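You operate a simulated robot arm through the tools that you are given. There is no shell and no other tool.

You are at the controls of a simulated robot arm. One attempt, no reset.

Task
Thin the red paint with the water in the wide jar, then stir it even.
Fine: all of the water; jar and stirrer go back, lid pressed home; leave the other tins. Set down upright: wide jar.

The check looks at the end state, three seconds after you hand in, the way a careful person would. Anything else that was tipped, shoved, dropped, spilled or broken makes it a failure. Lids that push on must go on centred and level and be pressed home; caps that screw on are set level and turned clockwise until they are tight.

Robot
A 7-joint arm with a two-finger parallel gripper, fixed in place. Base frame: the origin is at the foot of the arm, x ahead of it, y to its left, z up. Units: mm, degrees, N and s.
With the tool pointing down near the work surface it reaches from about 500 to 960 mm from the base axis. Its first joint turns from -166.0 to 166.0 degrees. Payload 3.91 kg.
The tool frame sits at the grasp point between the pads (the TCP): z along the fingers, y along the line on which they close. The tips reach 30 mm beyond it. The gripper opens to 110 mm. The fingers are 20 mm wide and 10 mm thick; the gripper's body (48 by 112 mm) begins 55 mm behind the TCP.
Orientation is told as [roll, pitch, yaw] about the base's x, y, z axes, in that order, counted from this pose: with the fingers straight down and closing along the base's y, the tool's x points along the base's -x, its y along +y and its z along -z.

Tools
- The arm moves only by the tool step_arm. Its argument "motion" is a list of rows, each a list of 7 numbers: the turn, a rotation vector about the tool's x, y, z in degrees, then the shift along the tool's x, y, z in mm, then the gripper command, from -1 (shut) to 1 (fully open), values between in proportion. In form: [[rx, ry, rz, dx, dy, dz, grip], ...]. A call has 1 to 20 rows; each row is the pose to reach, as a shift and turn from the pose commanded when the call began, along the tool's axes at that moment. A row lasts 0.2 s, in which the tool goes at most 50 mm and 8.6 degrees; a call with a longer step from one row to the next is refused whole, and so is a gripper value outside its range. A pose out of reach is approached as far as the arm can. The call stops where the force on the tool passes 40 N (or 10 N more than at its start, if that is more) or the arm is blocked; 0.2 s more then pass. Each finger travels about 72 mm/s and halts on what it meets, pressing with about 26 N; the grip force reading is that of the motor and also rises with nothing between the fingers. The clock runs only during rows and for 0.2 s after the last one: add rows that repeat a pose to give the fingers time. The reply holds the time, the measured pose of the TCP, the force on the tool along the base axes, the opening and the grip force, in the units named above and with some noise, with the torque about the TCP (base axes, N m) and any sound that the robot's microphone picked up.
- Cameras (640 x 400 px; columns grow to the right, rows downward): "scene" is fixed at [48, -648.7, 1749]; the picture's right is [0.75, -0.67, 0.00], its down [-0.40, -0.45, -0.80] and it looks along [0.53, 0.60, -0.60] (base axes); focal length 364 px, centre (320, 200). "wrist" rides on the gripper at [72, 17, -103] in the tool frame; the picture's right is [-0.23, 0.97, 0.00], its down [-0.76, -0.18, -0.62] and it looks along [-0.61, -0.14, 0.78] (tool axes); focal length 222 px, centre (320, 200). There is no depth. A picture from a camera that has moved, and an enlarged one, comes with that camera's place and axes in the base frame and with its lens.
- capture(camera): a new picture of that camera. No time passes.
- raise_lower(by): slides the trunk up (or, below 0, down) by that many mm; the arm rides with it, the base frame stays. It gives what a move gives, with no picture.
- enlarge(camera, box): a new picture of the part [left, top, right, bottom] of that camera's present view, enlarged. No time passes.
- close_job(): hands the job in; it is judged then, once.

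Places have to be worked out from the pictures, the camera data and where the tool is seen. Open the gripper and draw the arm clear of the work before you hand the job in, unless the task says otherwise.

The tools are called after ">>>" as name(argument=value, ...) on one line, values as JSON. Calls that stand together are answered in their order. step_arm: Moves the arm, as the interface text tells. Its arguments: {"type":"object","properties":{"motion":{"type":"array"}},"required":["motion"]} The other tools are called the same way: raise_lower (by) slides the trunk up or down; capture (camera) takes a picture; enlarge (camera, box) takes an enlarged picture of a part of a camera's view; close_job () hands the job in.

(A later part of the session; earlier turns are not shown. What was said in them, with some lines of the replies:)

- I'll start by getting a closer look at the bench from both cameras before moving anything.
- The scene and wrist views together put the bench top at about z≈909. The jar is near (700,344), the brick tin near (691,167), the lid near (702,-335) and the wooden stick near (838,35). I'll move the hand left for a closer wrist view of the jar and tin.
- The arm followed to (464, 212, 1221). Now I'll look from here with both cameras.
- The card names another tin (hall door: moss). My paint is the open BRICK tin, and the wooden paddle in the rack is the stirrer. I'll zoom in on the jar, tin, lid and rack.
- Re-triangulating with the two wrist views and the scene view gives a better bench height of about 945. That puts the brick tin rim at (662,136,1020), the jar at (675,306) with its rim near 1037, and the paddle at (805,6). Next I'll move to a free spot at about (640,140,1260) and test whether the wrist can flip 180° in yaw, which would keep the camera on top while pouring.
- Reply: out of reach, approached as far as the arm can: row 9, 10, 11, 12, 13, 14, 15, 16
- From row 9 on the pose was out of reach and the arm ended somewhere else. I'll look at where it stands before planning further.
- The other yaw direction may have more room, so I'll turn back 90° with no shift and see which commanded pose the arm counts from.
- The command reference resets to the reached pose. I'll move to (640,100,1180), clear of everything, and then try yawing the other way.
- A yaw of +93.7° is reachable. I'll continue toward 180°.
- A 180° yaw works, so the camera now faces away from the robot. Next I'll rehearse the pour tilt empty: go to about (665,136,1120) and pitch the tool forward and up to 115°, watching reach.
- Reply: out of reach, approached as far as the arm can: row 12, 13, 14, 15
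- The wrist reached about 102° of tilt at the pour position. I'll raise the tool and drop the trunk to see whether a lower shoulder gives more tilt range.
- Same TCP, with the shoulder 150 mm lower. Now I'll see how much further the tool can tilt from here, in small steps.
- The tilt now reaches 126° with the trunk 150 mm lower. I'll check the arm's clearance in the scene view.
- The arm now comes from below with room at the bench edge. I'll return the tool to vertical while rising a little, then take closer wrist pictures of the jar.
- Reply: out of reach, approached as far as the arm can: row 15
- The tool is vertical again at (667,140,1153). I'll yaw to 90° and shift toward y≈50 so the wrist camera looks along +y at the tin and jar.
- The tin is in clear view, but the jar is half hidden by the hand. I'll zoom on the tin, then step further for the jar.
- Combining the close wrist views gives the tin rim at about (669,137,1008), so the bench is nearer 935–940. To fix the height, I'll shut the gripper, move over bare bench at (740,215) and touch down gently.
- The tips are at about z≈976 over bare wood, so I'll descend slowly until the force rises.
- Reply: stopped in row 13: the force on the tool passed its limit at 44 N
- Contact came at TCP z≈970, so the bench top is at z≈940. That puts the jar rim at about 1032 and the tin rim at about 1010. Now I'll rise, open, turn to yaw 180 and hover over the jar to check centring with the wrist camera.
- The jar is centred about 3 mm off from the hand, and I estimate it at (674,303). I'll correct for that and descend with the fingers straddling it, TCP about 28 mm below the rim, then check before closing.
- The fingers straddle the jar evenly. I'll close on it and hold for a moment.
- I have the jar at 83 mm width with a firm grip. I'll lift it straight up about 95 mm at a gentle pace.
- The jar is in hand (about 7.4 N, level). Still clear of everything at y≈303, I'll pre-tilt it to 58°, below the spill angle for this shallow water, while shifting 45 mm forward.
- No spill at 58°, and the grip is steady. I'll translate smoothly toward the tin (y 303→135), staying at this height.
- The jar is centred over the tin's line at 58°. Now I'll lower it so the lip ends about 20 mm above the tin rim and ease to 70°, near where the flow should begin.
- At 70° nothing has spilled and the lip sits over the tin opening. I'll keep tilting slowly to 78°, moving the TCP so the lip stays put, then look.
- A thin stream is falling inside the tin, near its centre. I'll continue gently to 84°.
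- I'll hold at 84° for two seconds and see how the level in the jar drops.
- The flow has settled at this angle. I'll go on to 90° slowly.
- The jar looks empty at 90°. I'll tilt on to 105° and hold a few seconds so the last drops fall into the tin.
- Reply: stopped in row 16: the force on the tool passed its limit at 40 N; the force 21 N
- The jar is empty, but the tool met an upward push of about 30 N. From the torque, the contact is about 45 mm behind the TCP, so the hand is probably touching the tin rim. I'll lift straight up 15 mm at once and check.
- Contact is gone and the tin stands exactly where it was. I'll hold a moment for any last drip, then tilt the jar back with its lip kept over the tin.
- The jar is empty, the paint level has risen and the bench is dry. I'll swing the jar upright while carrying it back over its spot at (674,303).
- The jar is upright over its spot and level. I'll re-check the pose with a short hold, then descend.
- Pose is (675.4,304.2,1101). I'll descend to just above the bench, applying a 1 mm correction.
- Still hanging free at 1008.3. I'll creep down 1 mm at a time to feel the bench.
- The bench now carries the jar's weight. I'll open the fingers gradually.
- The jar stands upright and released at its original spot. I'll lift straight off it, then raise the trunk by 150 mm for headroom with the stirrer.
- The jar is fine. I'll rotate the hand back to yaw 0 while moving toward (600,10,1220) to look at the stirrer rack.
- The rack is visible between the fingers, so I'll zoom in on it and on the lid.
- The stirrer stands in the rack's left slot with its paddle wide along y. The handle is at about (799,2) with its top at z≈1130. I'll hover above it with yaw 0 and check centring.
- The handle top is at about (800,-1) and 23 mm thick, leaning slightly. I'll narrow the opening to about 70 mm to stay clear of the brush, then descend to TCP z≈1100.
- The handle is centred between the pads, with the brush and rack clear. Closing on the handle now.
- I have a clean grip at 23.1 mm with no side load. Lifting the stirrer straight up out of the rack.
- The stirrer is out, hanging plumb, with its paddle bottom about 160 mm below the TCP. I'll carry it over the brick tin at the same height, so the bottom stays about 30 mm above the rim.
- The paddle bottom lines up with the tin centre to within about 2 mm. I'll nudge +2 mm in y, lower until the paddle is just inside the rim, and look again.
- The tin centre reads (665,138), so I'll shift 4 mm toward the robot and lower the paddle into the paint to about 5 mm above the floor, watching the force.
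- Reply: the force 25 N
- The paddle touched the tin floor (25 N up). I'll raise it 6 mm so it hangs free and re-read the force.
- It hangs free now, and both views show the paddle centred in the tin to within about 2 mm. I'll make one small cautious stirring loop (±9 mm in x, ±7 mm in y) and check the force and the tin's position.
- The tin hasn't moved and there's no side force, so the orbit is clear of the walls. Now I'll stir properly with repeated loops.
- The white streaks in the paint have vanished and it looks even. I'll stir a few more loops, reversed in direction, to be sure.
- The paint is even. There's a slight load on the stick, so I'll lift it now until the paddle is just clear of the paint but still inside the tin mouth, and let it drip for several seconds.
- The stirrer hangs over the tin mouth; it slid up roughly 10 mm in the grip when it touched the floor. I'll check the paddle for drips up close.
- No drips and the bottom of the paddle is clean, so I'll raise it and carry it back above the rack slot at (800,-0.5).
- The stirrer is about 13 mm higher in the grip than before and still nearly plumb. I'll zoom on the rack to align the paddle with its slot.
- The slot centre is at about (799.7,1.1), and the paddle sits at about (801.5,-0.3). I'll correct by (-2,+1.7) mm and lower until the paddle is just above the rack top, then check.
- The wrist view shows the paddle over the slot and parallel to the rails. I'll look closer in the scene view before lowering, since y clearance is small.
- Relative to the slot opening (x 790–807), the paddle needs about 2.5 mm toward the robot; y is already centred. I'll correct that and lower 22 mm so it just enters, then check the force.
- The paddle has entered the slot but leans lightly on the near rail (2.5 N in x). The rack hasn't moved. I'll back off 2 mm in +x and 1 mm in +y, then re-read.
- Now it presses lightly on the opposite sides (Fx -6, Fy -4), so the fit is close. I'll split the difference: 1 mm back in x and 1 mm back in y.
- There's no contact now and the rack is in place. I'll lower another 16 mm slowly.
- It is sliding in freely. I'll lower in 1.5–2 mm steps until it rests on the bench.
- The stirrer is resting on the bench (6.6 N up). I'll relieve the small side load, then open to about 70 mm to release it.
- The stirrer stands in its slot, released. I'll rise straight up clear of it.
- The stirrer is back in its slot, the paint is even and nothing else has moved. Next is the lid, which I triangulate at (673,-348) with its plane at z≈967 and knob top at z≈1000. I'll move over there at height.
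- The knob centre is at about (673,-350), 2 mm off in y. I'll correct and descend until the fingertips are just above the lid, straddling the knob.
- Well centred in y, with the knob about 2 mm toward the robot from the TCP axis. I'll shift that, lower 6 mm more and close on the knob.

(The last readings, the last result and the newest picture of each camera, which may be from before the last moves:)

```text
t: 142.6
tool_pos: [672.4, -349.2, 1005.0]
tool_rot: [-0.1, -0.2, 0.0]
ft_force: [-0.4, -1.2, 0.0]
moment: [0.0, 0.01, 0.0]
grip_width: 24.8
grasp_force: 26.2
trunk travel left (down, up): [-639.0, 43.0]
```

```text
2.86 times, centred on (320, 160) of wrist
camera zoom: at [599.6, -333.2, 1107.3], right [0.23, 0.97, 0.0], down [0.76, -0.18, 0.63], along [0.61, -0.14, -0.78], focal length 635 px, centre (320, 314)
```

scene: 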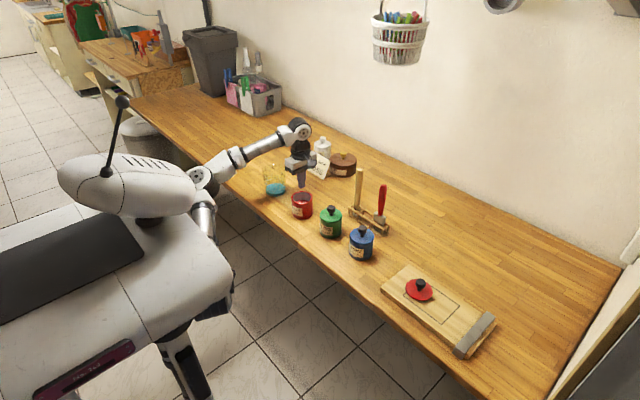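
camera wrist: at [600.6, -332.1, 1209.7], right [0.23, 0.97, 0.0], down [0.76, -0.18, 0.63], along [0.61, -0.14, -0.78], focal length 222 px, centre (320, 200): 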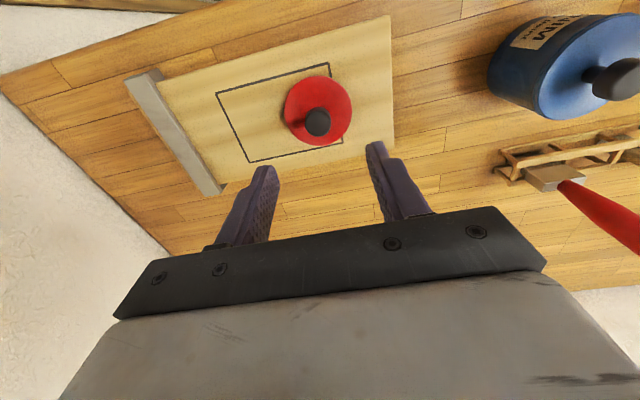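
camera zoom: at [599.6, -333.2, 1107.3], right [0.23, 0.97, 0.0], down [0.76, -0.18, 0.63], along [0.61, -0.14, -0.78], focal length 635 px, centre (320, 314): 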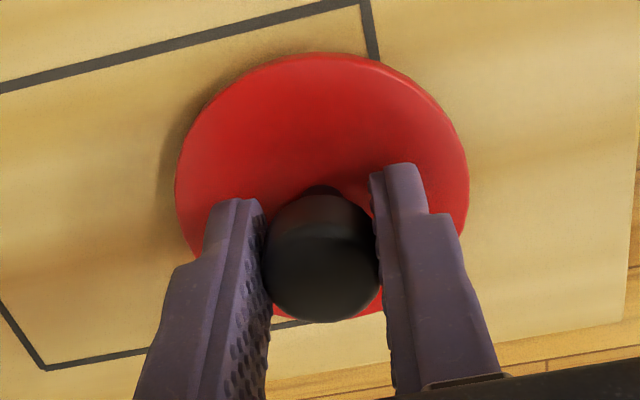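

The knob is gripped at 24.8 mm. I'll lift the lid straight up 150 mm, high enough to pass over the other tins' knobs.

>>> step_arm(motion=[[0, 0, 0, 0, 0, -3, -1], [0, 0, 0, 0, 0, -8, -1], [0, 0, 0, 0, 0, -16, -1], [0, 0, 0, 0, 0, -28, -1], [0, 0, 0, 0, 0, -44, -1], [0, 0, 0, 0, 0, -62, -1], [0, 0, 0, 0, 0, -80, -1], [0, 0, 0, 0, 0, -98, -1], [0, 0, 0, 0, 0, -116, -1], [0, 0, 0, 0, 0, -134, -1], [0, 0, 0, 0, 0, -148, -1], [0, 0, 0, 0, 0, -150, -1], [0, 0, 0, 0, 0, -150, -1]])

>>> enlarge(camera="wrist", box=[220, 70, 420, 230])

>>> enlarge(camera="scene", box=[370, 180, 482, 300])

```text
t: 145.4
tool_pos: [673.9, -348.4, 1155.4]
tool_rot: [-0.1, -0.1, -0.1]
ft_force: [0.3, -0.5, -0.5]
moment: [0.01, -0.03, -0.01]
grip_width: 24.8
grasp_force: 26.0
trunk travel left (down, up): [-639.0, 43.0]
```

```text
2.50 times, centred on (320, 150) of wrist
camera zoom: at [599.5, -332.6, 1257.9], right [0.23, 0.97, 0.0], down [0.76, -0.18, 0.63], along [0.61, -0.14, -0.78], focal length 555 px, centre (320, 325)
```

zoom: 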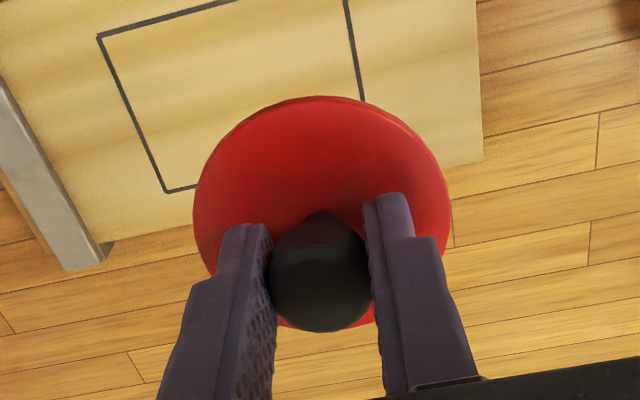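

```text
3.33 times, centred on (426, 240) of scene
camera zoom: at [48.0, -648.7, 1749.0], right [0.75, -0.67, 0.0], down [-0.4, -0.45, -0.8], along [0.53, 0.6, -0.6], focal length 1215 px, centre (-33, 67)
```

zoom: 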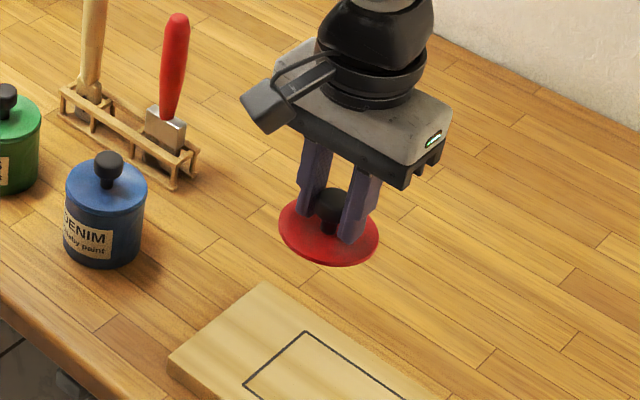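

The lid is level in the grip. I'll carry it at this height to over the brick tin (aiming for lid centre at 667.5,138.3) and check alignment from both cameras.

>>> step_arm(motion=[[0, 0, 0, 0.3, 10, 0, -1], [0, 0, 0, 0.7, 30, 0, -1], [0, 0, 0, 1.2, 60, 0, -1], [0, 0, 0, 2, 97, 0, -1], [0, 0, 0, 2.6, 135, 0, -1], [0, 0, 0, 3.2, 173, 0, -1], [0, 0, 0, 3.8, 211, 0, -1], [0, 0, 0, 4.4, 249, 0, -1], [0, 0, 0, 5, 287, 0, -1], [0, 0, 0, 5.6, 325, 0, -1], [0, 0, 0, 6.2, 363, 0, -1], [0, 0, 0, 6.8, 400, 0, -1], [0, 0, 0, 7.2, 433, 0, -1], [0, 0, 0, 7.5, 460, 0, -1], [0, 0, 0, 7.7, 478, 0, -1], [0, 0, 0, 7.7, 486.9, 0, -1], [0, 0, 0, 7.7, 486.9, 0, -1], [0, 0, 0, 7.7, 486.9, 0, -1]])

>>> enlarge(camera="wrist", box=[220, 50, 420, 230])

>>> enlarge(camera="scene", box=[262, 130, 358, 230])

```text
t: 149.2
tool_pos: [664.4, 138.1, 1152.8]
tool_rot: [-0.1, -0.2, -0.1]
ft_force: [-1.4, -0.8, -0.2]
moment: [0.01, 0.02, 0.02]
grip_width: 25.0
grasp_force: 25.9
trunk travel left (down, up): [-639.0, 43.0]
```

```text
2.22 times, centred on (320, 140) of wrist
camera zoom: at [591.5, 153.8, 1256.0], right [0.23, 0.97, 0.0], down [0.76, -0.18, 0.63], along [0.61, -0.14, -0.78], focal length 494 px, centre (320, 333)
```

zoom: 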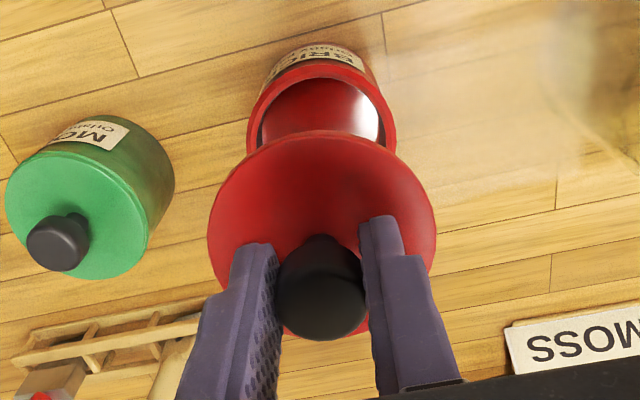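

```text
4.00 times, centred on (310, 180) of scene
camera zoom: at [48.0, -648.7, 1749.0], right [0.75, -0.67, 0.0], down [-0.4, -0.45, -0.8], along [0.53, 0.6, -0.6], focal length 1458 px, centre (360, 280)
```

zoom: 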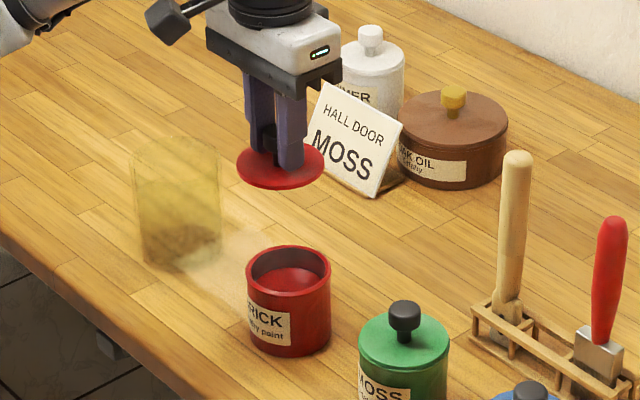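

From this height the two views disagree by 2–3 mm, so I'll lower the lid to about 15 mm above the rim, where alignment can be judged better.

>>> step_arm(motion=[[0, 0, 0, 0, 0, 10, -1], [0, 0, 0, 0, 0, 26, -1], [0, 0, 0, 0, 0, 42, -1], [0, 0, 0, 0, 0, 58, -1], [0, 0, 0, 0, 0, 72, -1], [0, 0, 0, 0, 0, 82, -1], [0, 0, 0, 0, 0, 88, -1], [0, 0, 0, 0, 0, 88, -1]])

>>> enlarge(camera="wrist", box=[230, 70, 400, 200])

>>> enlarge(camera="scene", box=[278, 170, 326, 220])

```text
t: 151.0
tool_pos: [665.8, 138.3, 1066.6]
tool_rot: [-0.1, -0.2, -0.1]
ft_force: [0.1, -0.1, -0.7]
moment: [-0.02, 0.01, -0.01]
grip_width: 24.7
grasp_force: 26.3
trunk travel left (down, up): [-639.0, 43.0]
```

```text
3.08 times, centred on (315, 135) of wrist
camera zoom: at [592.8, 154.4, 1168.8], right [0.23, 0.97, 0.0], down [0.76, -0.18, 0.63], along [0.61, -0.14, -0.78], focal length 684 px, centre (335, 400)
```

zoom: 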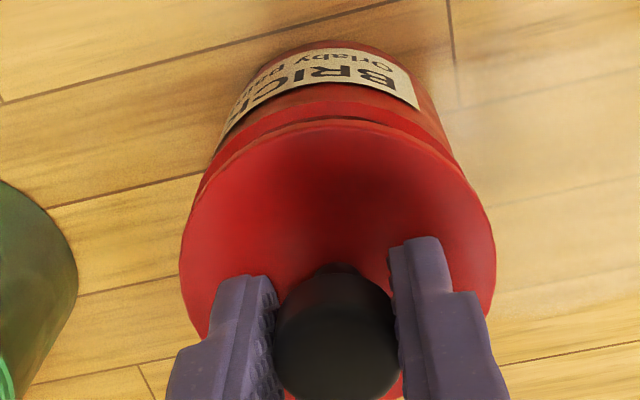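

```text
8.00 times, centred on (302, 195) of scene
camera zoom: at [48.0, -648.7, 1749.0], right [0.75, -0.67, 0.0], down [-0.4, -0.45, -0.8], along [0.53, 0.6, -0.6], focal length 2916 px, centre (464, 240)
```

zoom: 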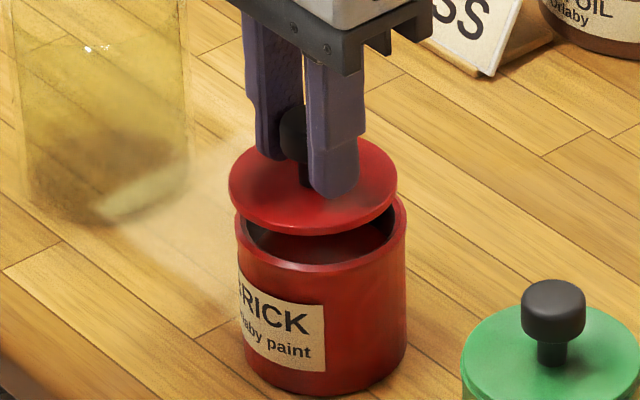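

>>> enlarge(camera="scene", box=[288, 185, 320, 210])

>>> enlarge(camera="wrist", box=[260, 80, 380, 150])

```text
16.00 times, centred on (304, 198) of scene
camera zoom: at [48.0, -648.7, 1749.0], right [0.75, -0.67, 0.0], down [-0.4, -0.45, -0.8], along [0.53, 0.6, -0.6], focal length 5832 px, centre (576, 240)
```

zoom: 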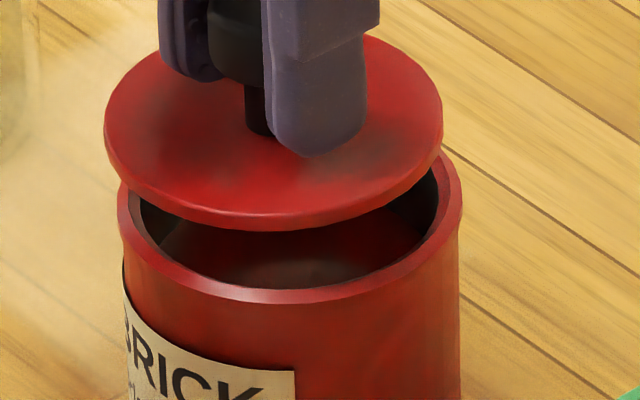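

```text
5.33 times, centred on (320, 115) of wrist
camera zoom: at [592.8, 154.4, 1168.8], right [0.23, 0.97, 0.0], down [0.76, -0.18, 0.63], along [0.61, -0.14, -0.78], focal length 1185 px, centre (320, 653)
```

zoom: 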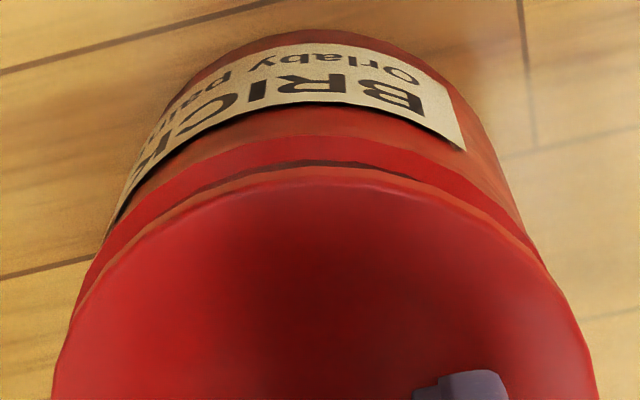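

The scene view shows the lid about 2.9 mm left of the tin axis, and the wrist view suggests it should move about +3 mm in x. I'll shift (+3,-0.7) and re-measure.

>>> step_arm(motion=[[0, 0, 0, -1.5, -0.3, 0, -1], [0, 0, 0, -3, -0.7, 0, -1], [0, 0, 0, -3, -0.7, 0, -1], [0, 0, 0, -3, -0.7, 0, -1]])

>>> enlarge(camera="scene", box=[288, 185, 320, 210])

>>> enlarge(camera="wrist", box=[260, 80, 380, 150])

```text
t: 152.0
tool_pos: [669.2, 138.7, 1065.3]
tool_rot: [-0.1, -0.1, -0.1]
ft_force: [0.0, 0.4, -0.7]
moment: [-0.02, 0.0, -0.04]
grip_width: 24.7
grasp_force: 25.8
trunk travel left (down, up): [-639.0, 43.0]
```

```text
16.00 times, centred on (304, 198) of scene
camera zoom: at [48.0, -648.7, 1749.0], right [0.75, -0.67, 0.0], down [-0.4, -0.45, -0.8], along [0.53, 0.6, -0.6], focal length 5832 px, centre (576, 240)
```

zoom: 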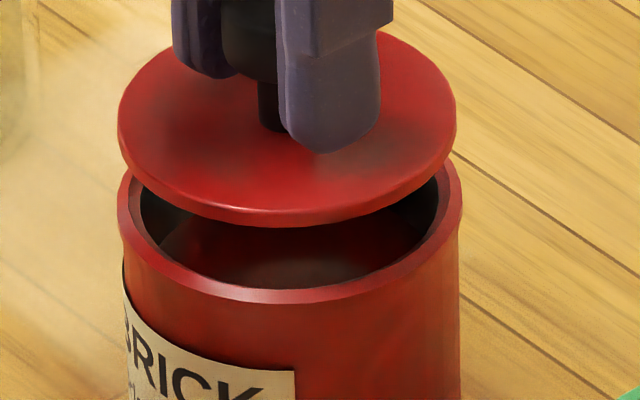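

```text
5.33 times, centred on (320, 115) of wrist
camera zoom: at [595.6, 153.3, 1169.0], right [0.23, 0.97, 0.0], down [0.76, -0.18, 0.63], along [0.61, -0.14, -0.78], focal length 1185 px, centre (320, 653)
```

zoom: 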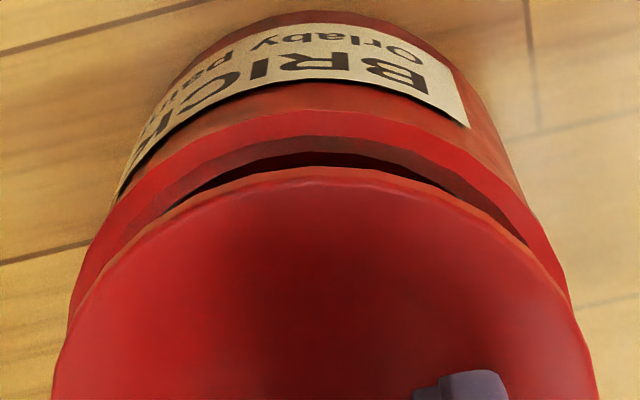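

The lateral alignment in the scene view is now right (within 0.5 mm). Both views suggest about 1 mm more away from the camera, so I'll add (+0.7,+0.9) and lower slowly toward the rim.

>>> step_arm(motion=[[0, 0, 0, -0.7, 0.9, 0, -1], [0, 0, 0, -0.7, 0.9, 3, -1], [0, 0, 0, -0.7, 0.9, 6, -1], [0, 0, 0, -0.7, 0.9, 9, -1], [0, 0, 0, -0.7, 0.9, 9, -1]])

>>> enlarge(camera="scene", box=[288, 185, 320, 210])

>>> enlarge(camera="wrist", box=[260, 80, 380, 150])

```text
t: 153.2
tool_pos: [669.9, 137.5, 1056.9]
tool_rot: [0.0, -0.2, 0.0]
ft_force: [-0.2, -0.5, 0.4]
moment: [0.0, 0.01, 0.03]
grip_width: 24.9
grasp_force: 25.9
trunk travel left (down, up): [-639.0, 43.0]
```

```text
16.00 times, centred on (304, 198) of scene
camera zoom: at [48.0, -648.7, 1749.0], right [0.75, -0.67, 0.0], down [-0.4, -0.45, -0.8], along [0.53, 0.6, -0.6], focal length 5832 px, centre (576, 240)
```

zoom: 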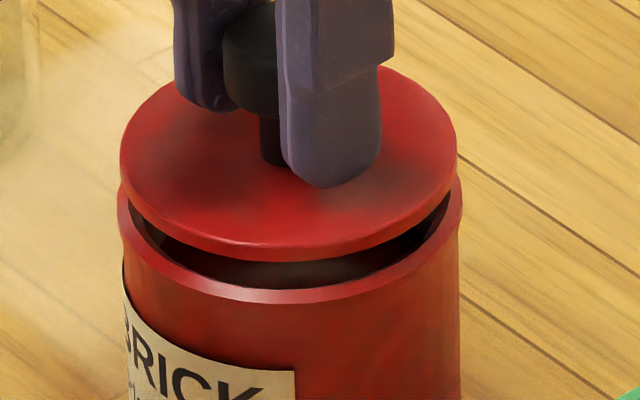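

```text
5.33 times, centred on (320, 115) of wrist
camera zoom: at [596.2, 154.0, 1159.3], right [0.23, 0.97, 0.0], down [0.76, -0.18, 0.63], along [0.61, -0.14, -0.78], focal length 1185 px, centre (320, 653)
```

zoom: 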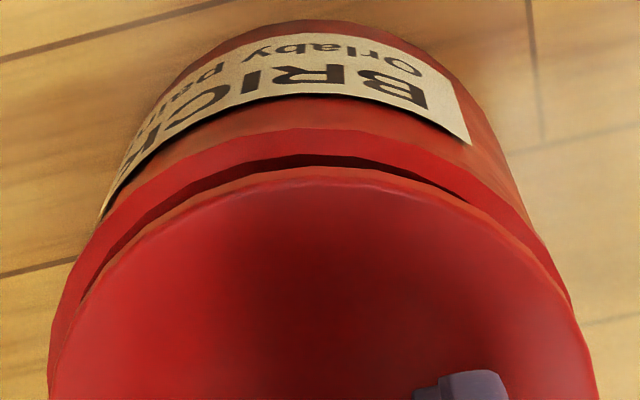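

Both views now show the lid concentric with the rim to within about 0.5–1 mm. I'll lower in small steps until it touches.

>>> step_arm(motion=[[0, 0, 0, 0, 0, 1.5, -1], [0, 0, 0, 0, 0, 3, -1], [0, 0, 0, 0, 0, 4.5, -1], [0, 0, 0, 0, 0, 6, -1], [0, 0, 0, 0, 0, 6, -1]])

>>> enlarge(camera="scene", box=[288, 185, 320, 210])

```text
t: 154.4
tool_pos: [669.5, 138.0, 1051.3]
tool_rot: [-0.1, -0.2, -0.1]
ft_force: [-0.1, -0.2, 0.1]
moment: [0.0, 0.01, -0.02]
grip_width: 24.7
grasp_force: 25.6
trunk travel left (down, up): [-639.0, 43.0]
```

```text
16.00 times, centred on (304, 198) of scene
camera zoom: at [48.0, -648.7, 1749.0], right [0.75, -0.67, 0.0], down [-0.4, -0.45, -0.8], along [0.53, 0.6, -0.6], focal length 5832 px, centre (576, 240)
```

zoom: 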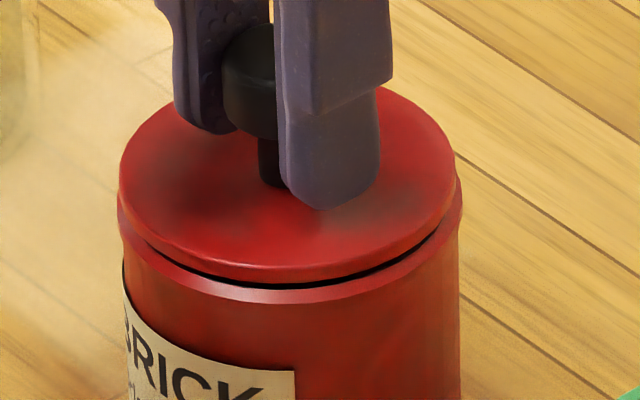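

No contact yet and still concentric. I'll continue down 1 mm at a time.

>>> step_arm(motion=[[0, 0, 0, 0, 0, 1, -1], [0, 0, 0, 0, 0, 2, -1], [0, 0, 0, 0, 0, 3, -1], [0, 0, 0, 0, 0, 3, -1]])

>>> enlarge(camera="scene", box=[288, 185, 320, 210])

>>> enlarge(camera="wrist", box=[260, 80, 380, 150])

```text
t: 155.4
tool_pos: [668.3, 138.7, 1048.4]
tool_rot: [-0.1, -0.2, -0.1]
ft_force: [0.1, -0.6, 0.6]
moment: [-0.02, -0.01, 0.0]
grip_width: 25.0
grasp_force: 25.7
trunk travel left (down, up): [-639.0, 43.0]
```

```text
16.00 times, centred on (304, 198) of scene
camera zoom: at [48.0, -648.7, 1749.0], right [0.75, -0.67, 0.0], down [-0.4, -0.45, -0.8], along [0.53, 0.6, -0.6], focal length 5832 px, centre (576, 240)
```

zoom: 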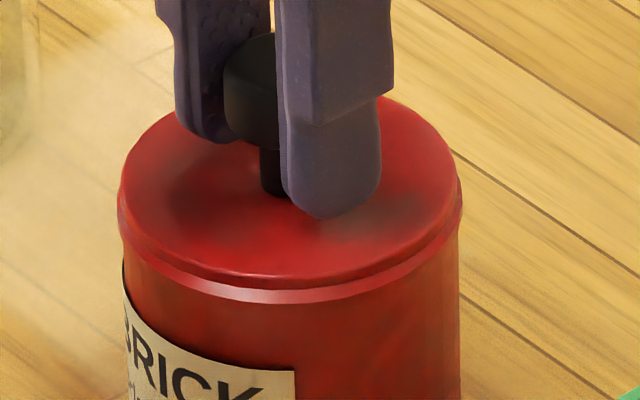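

```text
5.33 times, centred on (320, 115) of wrist
camera zoom: at [596.0, 154.2, 1151.3], right [0.23, 0.97, 0.0], down [0.76, -0.18, 0.63], along [0.61, -0.14, -0.78], focal length 1185 px, centre (320, 653)
```

zoom: 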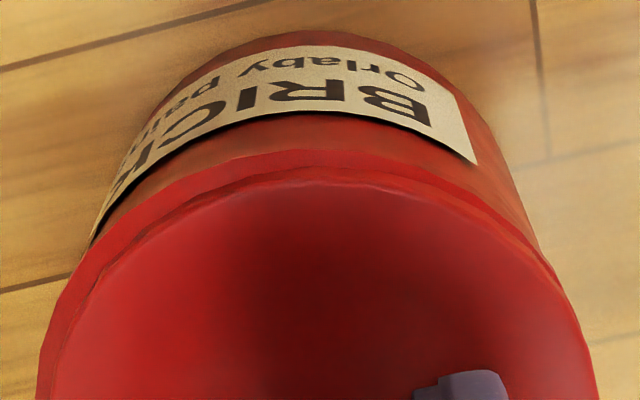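

The lid is about 0.7 mm toward +y relative to the rim, so I'll correct that and keep lowering 1 mm at a time to feel contact.

>>> step_arm(motion=[[0, 0, 0, 0, -0.7, 0, -1], [0, 0, 0, 0, -0.7, 1, -1], [0, 0, 0, 0, -0.7, 2, -1], [0, 0, 0, 0, -0.7, 2, -1]])

>>> enlarge(camera="scene", box=[288, 185, 320, 210])

>>> enlarge(camera="wrist", box=[260, 80, 380, 150])

```text
t: 156.4
tool_pos: [668.4, 137.3, 1046.3]
tool_rot: [-0.2, -0.3, -0.1]
ft_force: [4.0, -2.1, 14.8]
moment: [0.11, 0.03, -0.03]
grip_width: 24.7
grasp_force: 26.0
trunk travel left (down, up): [-639.0, 43.0]
```

```text
16.00 times, centred on (304, 198) of scene
camera zoom: at [48.0, -648.7, 1749.0], right [0.75, -0.67, 0.0], down [-0.4, -0.45, -0.8], along [0.53, 0.6, -0.6], focal length 5832 px, centre (576, 240)
```

zoom: 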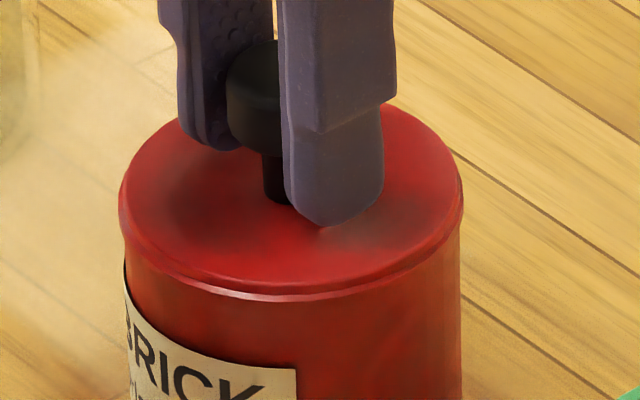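

```text
5.33 times, centred on (320, 115) of wrist
camera zoom: at [595.7, 153.3, 1149.6], right [0.23, 0.97, 0.0], down [0.76, -0.18, 0.63], along [0.61, -0.14, -0.78], focal length 1185 px, centre (320, 653)
```

zoom: 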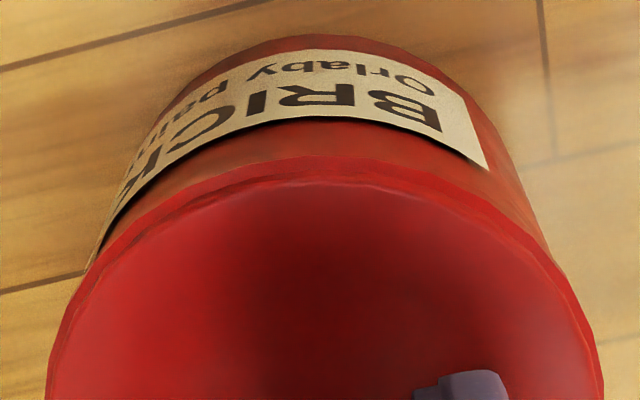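

The lid is touching down (14.8 N up) and sits concentric on the rim. I'll release the knob so it settles freely, then check level before pressing.

>>> step_arm(motion=[[0, 0, 0, 0, 0, -0.5, -1], [0, 0, 0, 0, 0, -0.5, -0.5], [0, 0, 0, 0, 0, -0.5, -0.3], [0, 0, 0, 0, 0, -0.5, 0.1], [0, 0, 0, 0, 0, -0.5, 0.1], [0, 0, 0, 0, 0, -0.5, 0.1]])

>>> enlarge(camera="scene", box=[288, 185, 320, 210])

>>> enlarge(camera="wrist", box=[230, 80, 400, 200])

```text
t: 157.8
tool_pos: [668.6, 138.3, 1046.0]
tool_rot: [0.0, -0.2, 0.0]
ft_force: [-0.8, 1.0, 0.3]
moment: [0.02, -0.02, -0.02]
grip_width: 60.7
grasp_force: 0.0
trunk travel left (down, up): [-639.0, 43.0]
heard: snap
```

```text
16.00 times, centred on (304, 198) of scene
camera zoom: at [48.0, -648.7, 1749.0], right [0.75, -0.67, 0.0], down [-0.4, -0.45, -0.8], along [0.53, 0.6, -0.6], focal length 5832 px, centre (576, 240)
```

zoom: 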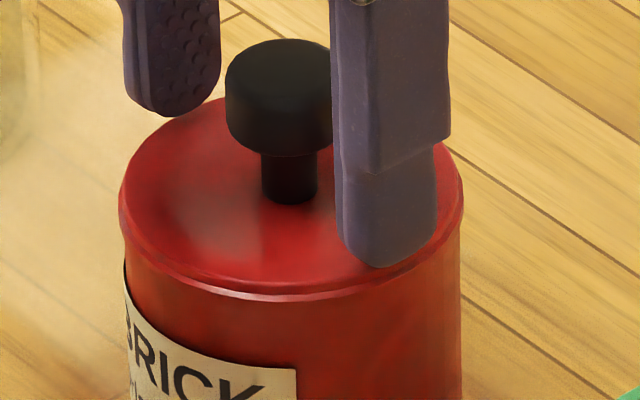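

```text
3.33 times, centred on (315, 140) of wrist
camera zoom: at [595.9, 153.9, 1148.9], right [0.23, 0.97, 0.0], down [0.76, -0.18, 0.63], along [0.61, -0.14, -0.78], focal length 740 px, centre (337, 400)
```

zoom: 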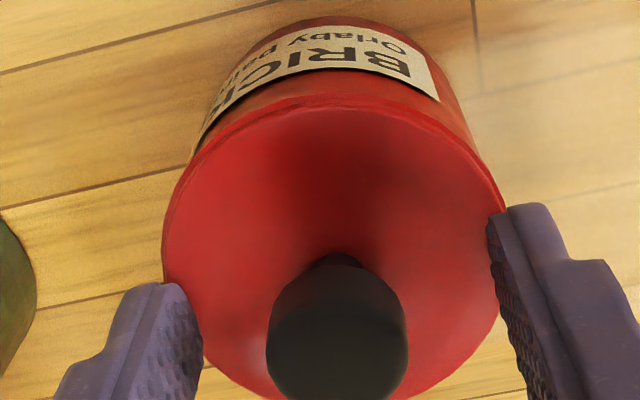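

I heard a snap as it settled, and the lid looks centred and level. To be sure it is home, I'll rise, shut the fingers, and press straight down on the knob.

>>> step_arm(motion=[[0, 0, 0, 0, 0, -8, 0.1], [0, 0, 0, 0, 0, -24, 0.1], [0, 0, 0, 0, 0, -40, 0.1], [0, 0, 0, 0, 0, -48, -1], [0, 0, 0, 0, 0, -48, -1], [0, 0, 0, 0, 0, -48, -1], [0, 0, 0, 0, 0, -48, -1], [0, 0, 0, 0, 0, -48, -1]])

>>> enlarge(camera="scene", box=[280, 170, 328, 220])

>>> enlarge(camera="wrist", box=[230, 80, 400, 200])

```text
t: 159.6
tool_pos: [670.3, 137.7, 1094.4]
tool_rot: [-0.2, -0.2, -0.1]
ft_force: [-0.2, -0.9, 0.4]
moment: [0.02, 0.01, -0.02]
grip_width: 0.0
grasp_force: 25.9
trunk travel left (down, up): [-639.0, 43.0]
```

```text
8.00 times, centred on (304, 195) of scene
camera zoom: at [48.0, -648.7, 1749.0], right [0.75, -0.67, 0.0], down [-0.4, -0.45, -0.8], along [0.53, 0.6, -0.6], focal length 2916 px, centre (448, 240)
```

zoom: 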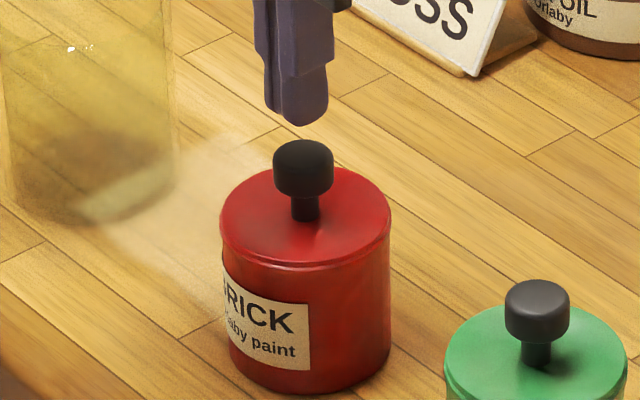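

```text
3.33 times, centred on (315, 140) of wrist
camera zoom: at [595.8, 153.1, 1197.4], right [0.23, 0.97, 0.0], down [0.76, -0.18, 0.63], along [0.61, -0.14, -0.78], focal length 740 px, centre (337, 400)
```

zoom: 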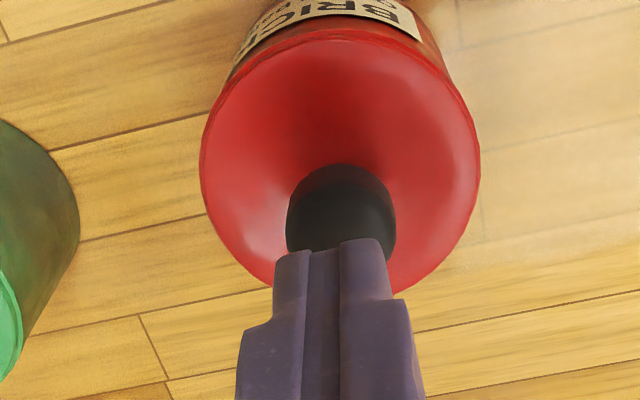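

The lid sits flush and concentric. I'll press down gently on the knob with the shut fingertips.

>>> step_arm(motion=[[0, 0, 0, 0, 0, 6, -1], [0, 0, 0, 0, 0, 12, -1], [0, 0, 0, 0, 0, 16, -1], [0, 0, 0, 0, 0, 18, -1], [0, 0, 0, 0, 0, 20, -1], [0, 0, 0, 0, 0, 22, -1], [0, 0, 0, 0, 0, 24, -1], [0, 0, 0, 0, 0, 26, -1], [0, 0, 0, 0, 0, 28, -1]])

>>> enlarge(camera="scene", box=[280, 170, 328, 220])

```text
t: 161.5
tool_pos: [667.9, 138.8, 1073.2]
tool_rot: [0.1, -0.8, 0.0]
ft_force: [-5.6, -0.4, 17.3]
moment: [-0.04, 0.27, -0.09]
grip_width: 0.0
grasp_force: 26.3
trunk travel left (down, up): [-639.0, 43.0]
stopped in row 9: the force on the tool passed its limit at 44 N (the readings are from after the stop); the commanded pose is now the measured one
```

```text
8.00 times, centred on (304, 195) of scene
camera zoom: at [48.0, -648.7, 1749.0], right [0.75, -0.67, 0.0], down [-0.4, -0.45, -0.8], along [0.53, 0.6, -0.6], focal length 2916 px, centre (448, 240)
```

zoom: 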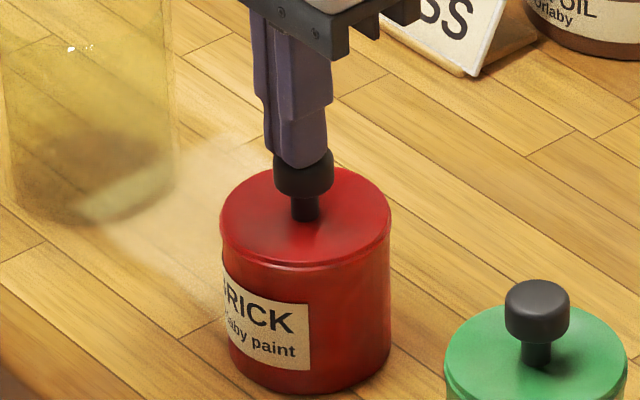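

It took 44 N with no further movement or sound, so the lid is home from the earlier snap. I'll back straight up and inspect.

>>> step_arm(motion=[[0, 0, 0, 0, 0, -4, -1], [0, 0, 0, 0, 0, -16, -1], [0, 0, 0, 0, 0, -40, -1], [0, 0, 0, 0, 0, -75, -1], [0, 0, 0, 0, 0, -110, 0], [0, 0, 0, 0, 0, -140, 1], [0, 0, 0, 0, 0, -150, 1]])

>>> enlarge(camera="scene", box=[280, 170, 328, 220])

>>> enlarge(camera="wrist", box=[220, 30, 420, 180])

>>> capture(camera="scene")

```text
t: 163.1
tool_pos: [668.3, 137.2, 1220.6]
tool_rot: [0.1, -0.7, 0.0]
ft_force: [0.6, 0.1, 0.7]
moment: [-0.01, 0.0, -0.01]
grip_width: 109.1
grasp_force: 0.9
trunk travel left (down, up): [-639.0, 43.0]
```

```text
8.00 times, centred on (304, 195) of scene
camera zoom: at [48.0, -648.7, 1749.0], right [0.75, -0.67, 0.0], down [-0.4, -0.45, -0.8], along [0.53, 0.6, -0.6], focal length 2916 px, centre (448, 240)
```

zoom: 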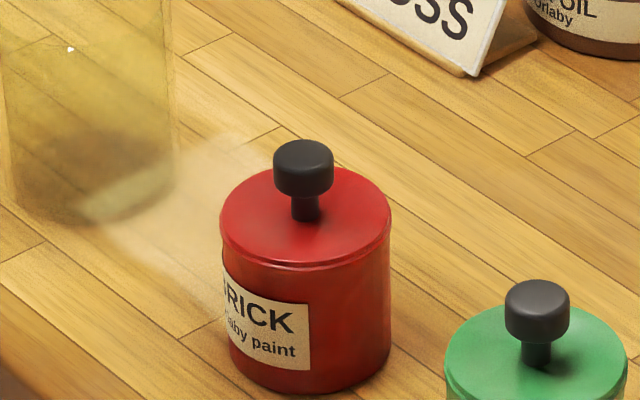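

```text
2.67 times, centred on (320, 105) of wrist
camera zoom: at [594.1, 153.8, 1323.3], right [0.23, 0.97, 0.0], down [0.76, -0.18, 0.63], along [0.61, -0.14, -0.78], focal length 592 px, centre (320, 453)
```

zoom: 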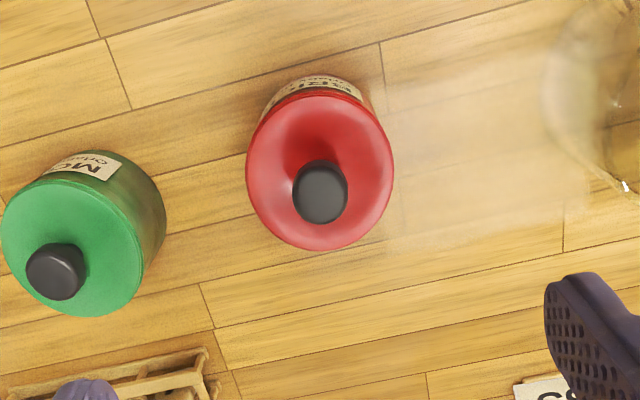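

```text
taken
```

scene: 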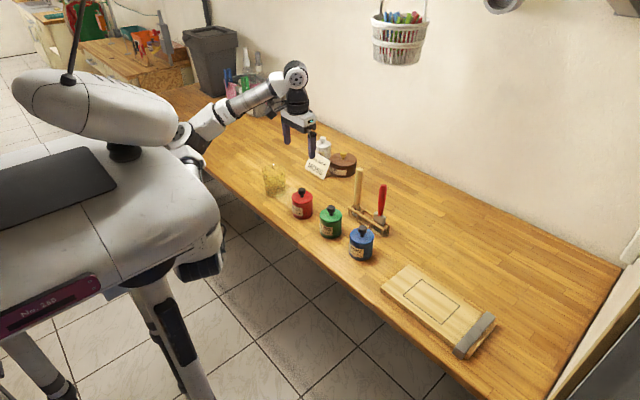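

The lid is seated. Before finishing, I'll inspect the jar for leftover water, and the stirrer rack.

>>> enlarge(camera="scene", box=[250, 155, 298, 205])

>>> enlarge(camera="wrist", box=[400, 10, 540, 130])

>>> enlarge(camera="scene", box=[335, 155, 400, 240])

```text
8.00 times, centred on (274, 180) of scene
camera zoom: at [48.0, -648.7, 1749.0], right [0.75, -0.67, 0.0], down [-0.4, -0.45, -0.8], along [0.53, 0.6, -0.6], focal length 2916 px, centre (688, 360)
```

zoom: 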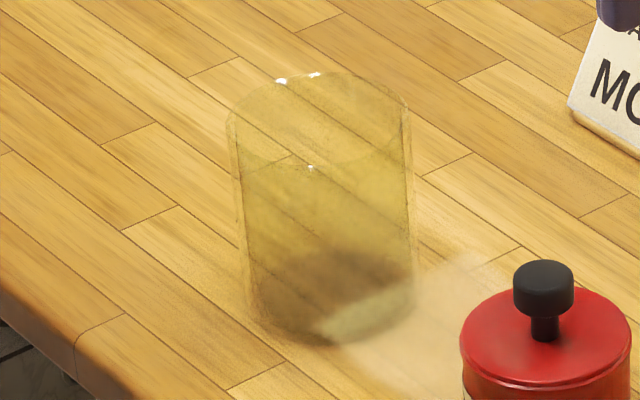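

```text
3.33 times, centred on (470, 70) of wrist
camera zoom: at [594.1, 153.8, 1323.3], right [0.23, 0.97, 0.0], down [0.76, -0.18, 0.63], along [0.61, -0.14, -0.78], focal length 740 px, centre (-180, 633)
```

zoom: 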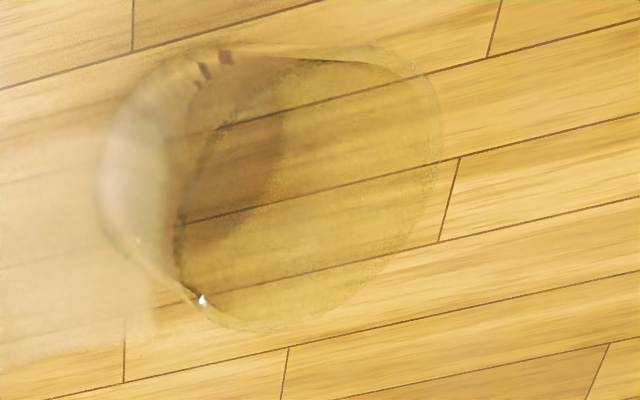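

```text
4.71 times, centred on (368, 198) of scene
camera zoom: at [48.0, -648.7, 1749.0], right [0.75, -0.67, 0.0], down [-0.4, -0.45, -0.8], along [0.53, 0.6, -0.6], focal length 1715 px, centre (96, 212)
```

zoom: 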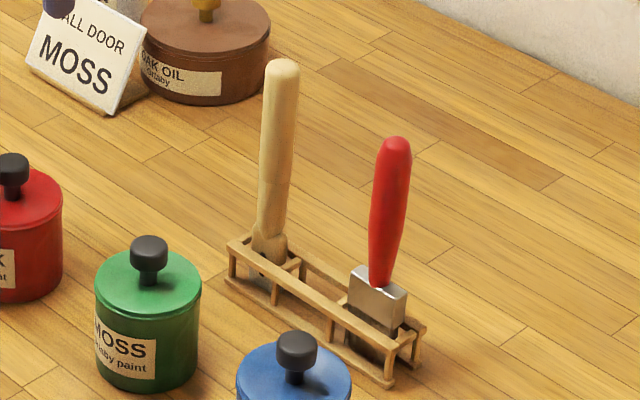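

The jar is empty, upright and back in place, and the stirrer stands in its slot as before. One close comparison of the brick lid against the green tin's lid will confirm it's fully home.

>>> enlarge(camera="scene", box=[286, 182, 318, 222])

>>> enlarge(camera="scene", box=[314, 200, 346, 240])

```text
10.00 times, centred on (302, 202) of scene
camera zoom: at [48.0, -648.7, 1749.0], right [0.75, -0.67, 0.0], down [-0.4, -0.45, -0.8], along [0.53, 0.6, -0.6], focal length 3645 px, centre (500, 180)
```

zoom: 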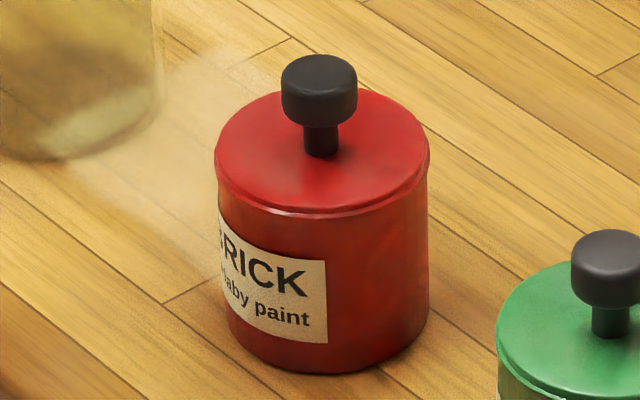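

```text
10.00 times, centred on (330, 220) of scene
camera zoom: at [48.0, -648.7, 1749.0], right [0.75, -0.67, 0.0], down [-0.4, -0.45, -0.8], along [0.53, 0.6, -0.6], focal length 3645 px, centre (220, 0)
```

zoom: 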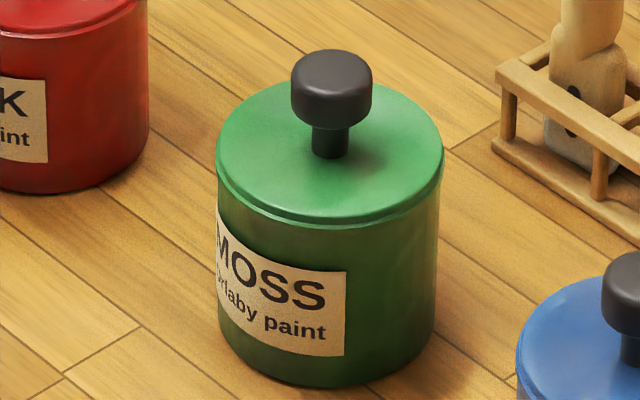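

The brick lid sits as flush and level as the green tin's. I'll draw the open gripper back and up, clear of the bench.

>>> step_arm(motion=[[0, 0, 0, 20, -15, -10, 1], [0, 0, 0, 50, -40, -25, 1], [0, 0, 0, 80, -70, -40, 1], [0, 0, 0, 110, -100, -55, 1], [0, 0, 0, 140, -135, -70, 1], [0, 0, 0, 165, -170, -80, 1], [0, 0, 0, 185, -205, -90, 1], [0, 0, 0, 195, -235, -95, 1], [0, 0, 0, 195, -250, -95, 1], [0, 0, 0, 195, -250, -95, 1]])

>>> capture(camera="scene")

```text
t: 165.3
tool_pos: [471.5, -110.3, 1313.0]
tool_rot: [0.0, -0.5, 0.1]
ft_force: [0.6, -0.1, 0.2]
moment: [0.0, 0.02, -0.01]
grip_width: 110.2
grasp_force: 0.0
trunk travel left (down, up): [-639.0, 43.0]
```

```text
taken
```

scene: 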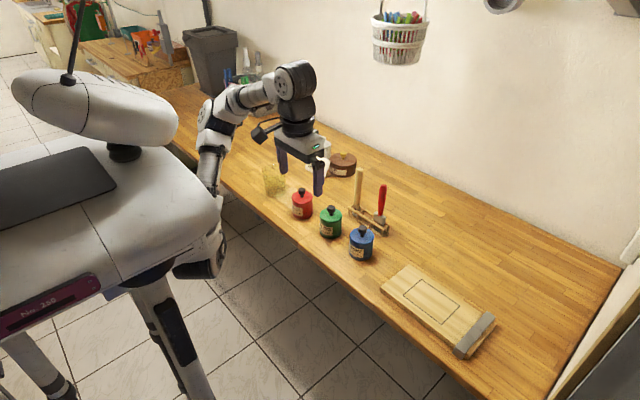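

The arm is back near its start pose, open and clear. The jar is empty and upright in its place, the stirrer is in its slot, the brick tin is lidded, and the other tins haven't been touched. Handing in.

>>> close_job()

```text
The job is handed in.
```

I poured all of the water from the wide jar into the red (BRICK) paint, stirred it until it looked even, and handed the job in. I haven't seen the result of the check.

- **Water:** the jar was visibly empty after the pour, and I saw no spill on the bench.
- **Jar:** it is upright and back on its original spot.
- **Stirring:** I ran about ten loops in both directions, and the white streaks in the paint were gone well before the end.
- **Stirrer:** it is back in its original slot in the rack. It slid about 12 mm up in the grip when it touched the tin's floor. It also pressed lightly on the rack while going back in, but the rack did not move.
- **Lid:** it snapped on. I then pressed the knob to 44 N with no further movement, and it sits level like the lid on the green tin.
- **Red tin:** the gripper pressed on its rim during the pour, and the tin did not move. It may have shifted about 0.4 mm when the lid touched down.
- **Other tins:** the green and blue tins, the primer, the oak oil and the card were not touched.

The gripper is open and the arm is clear of the bench.
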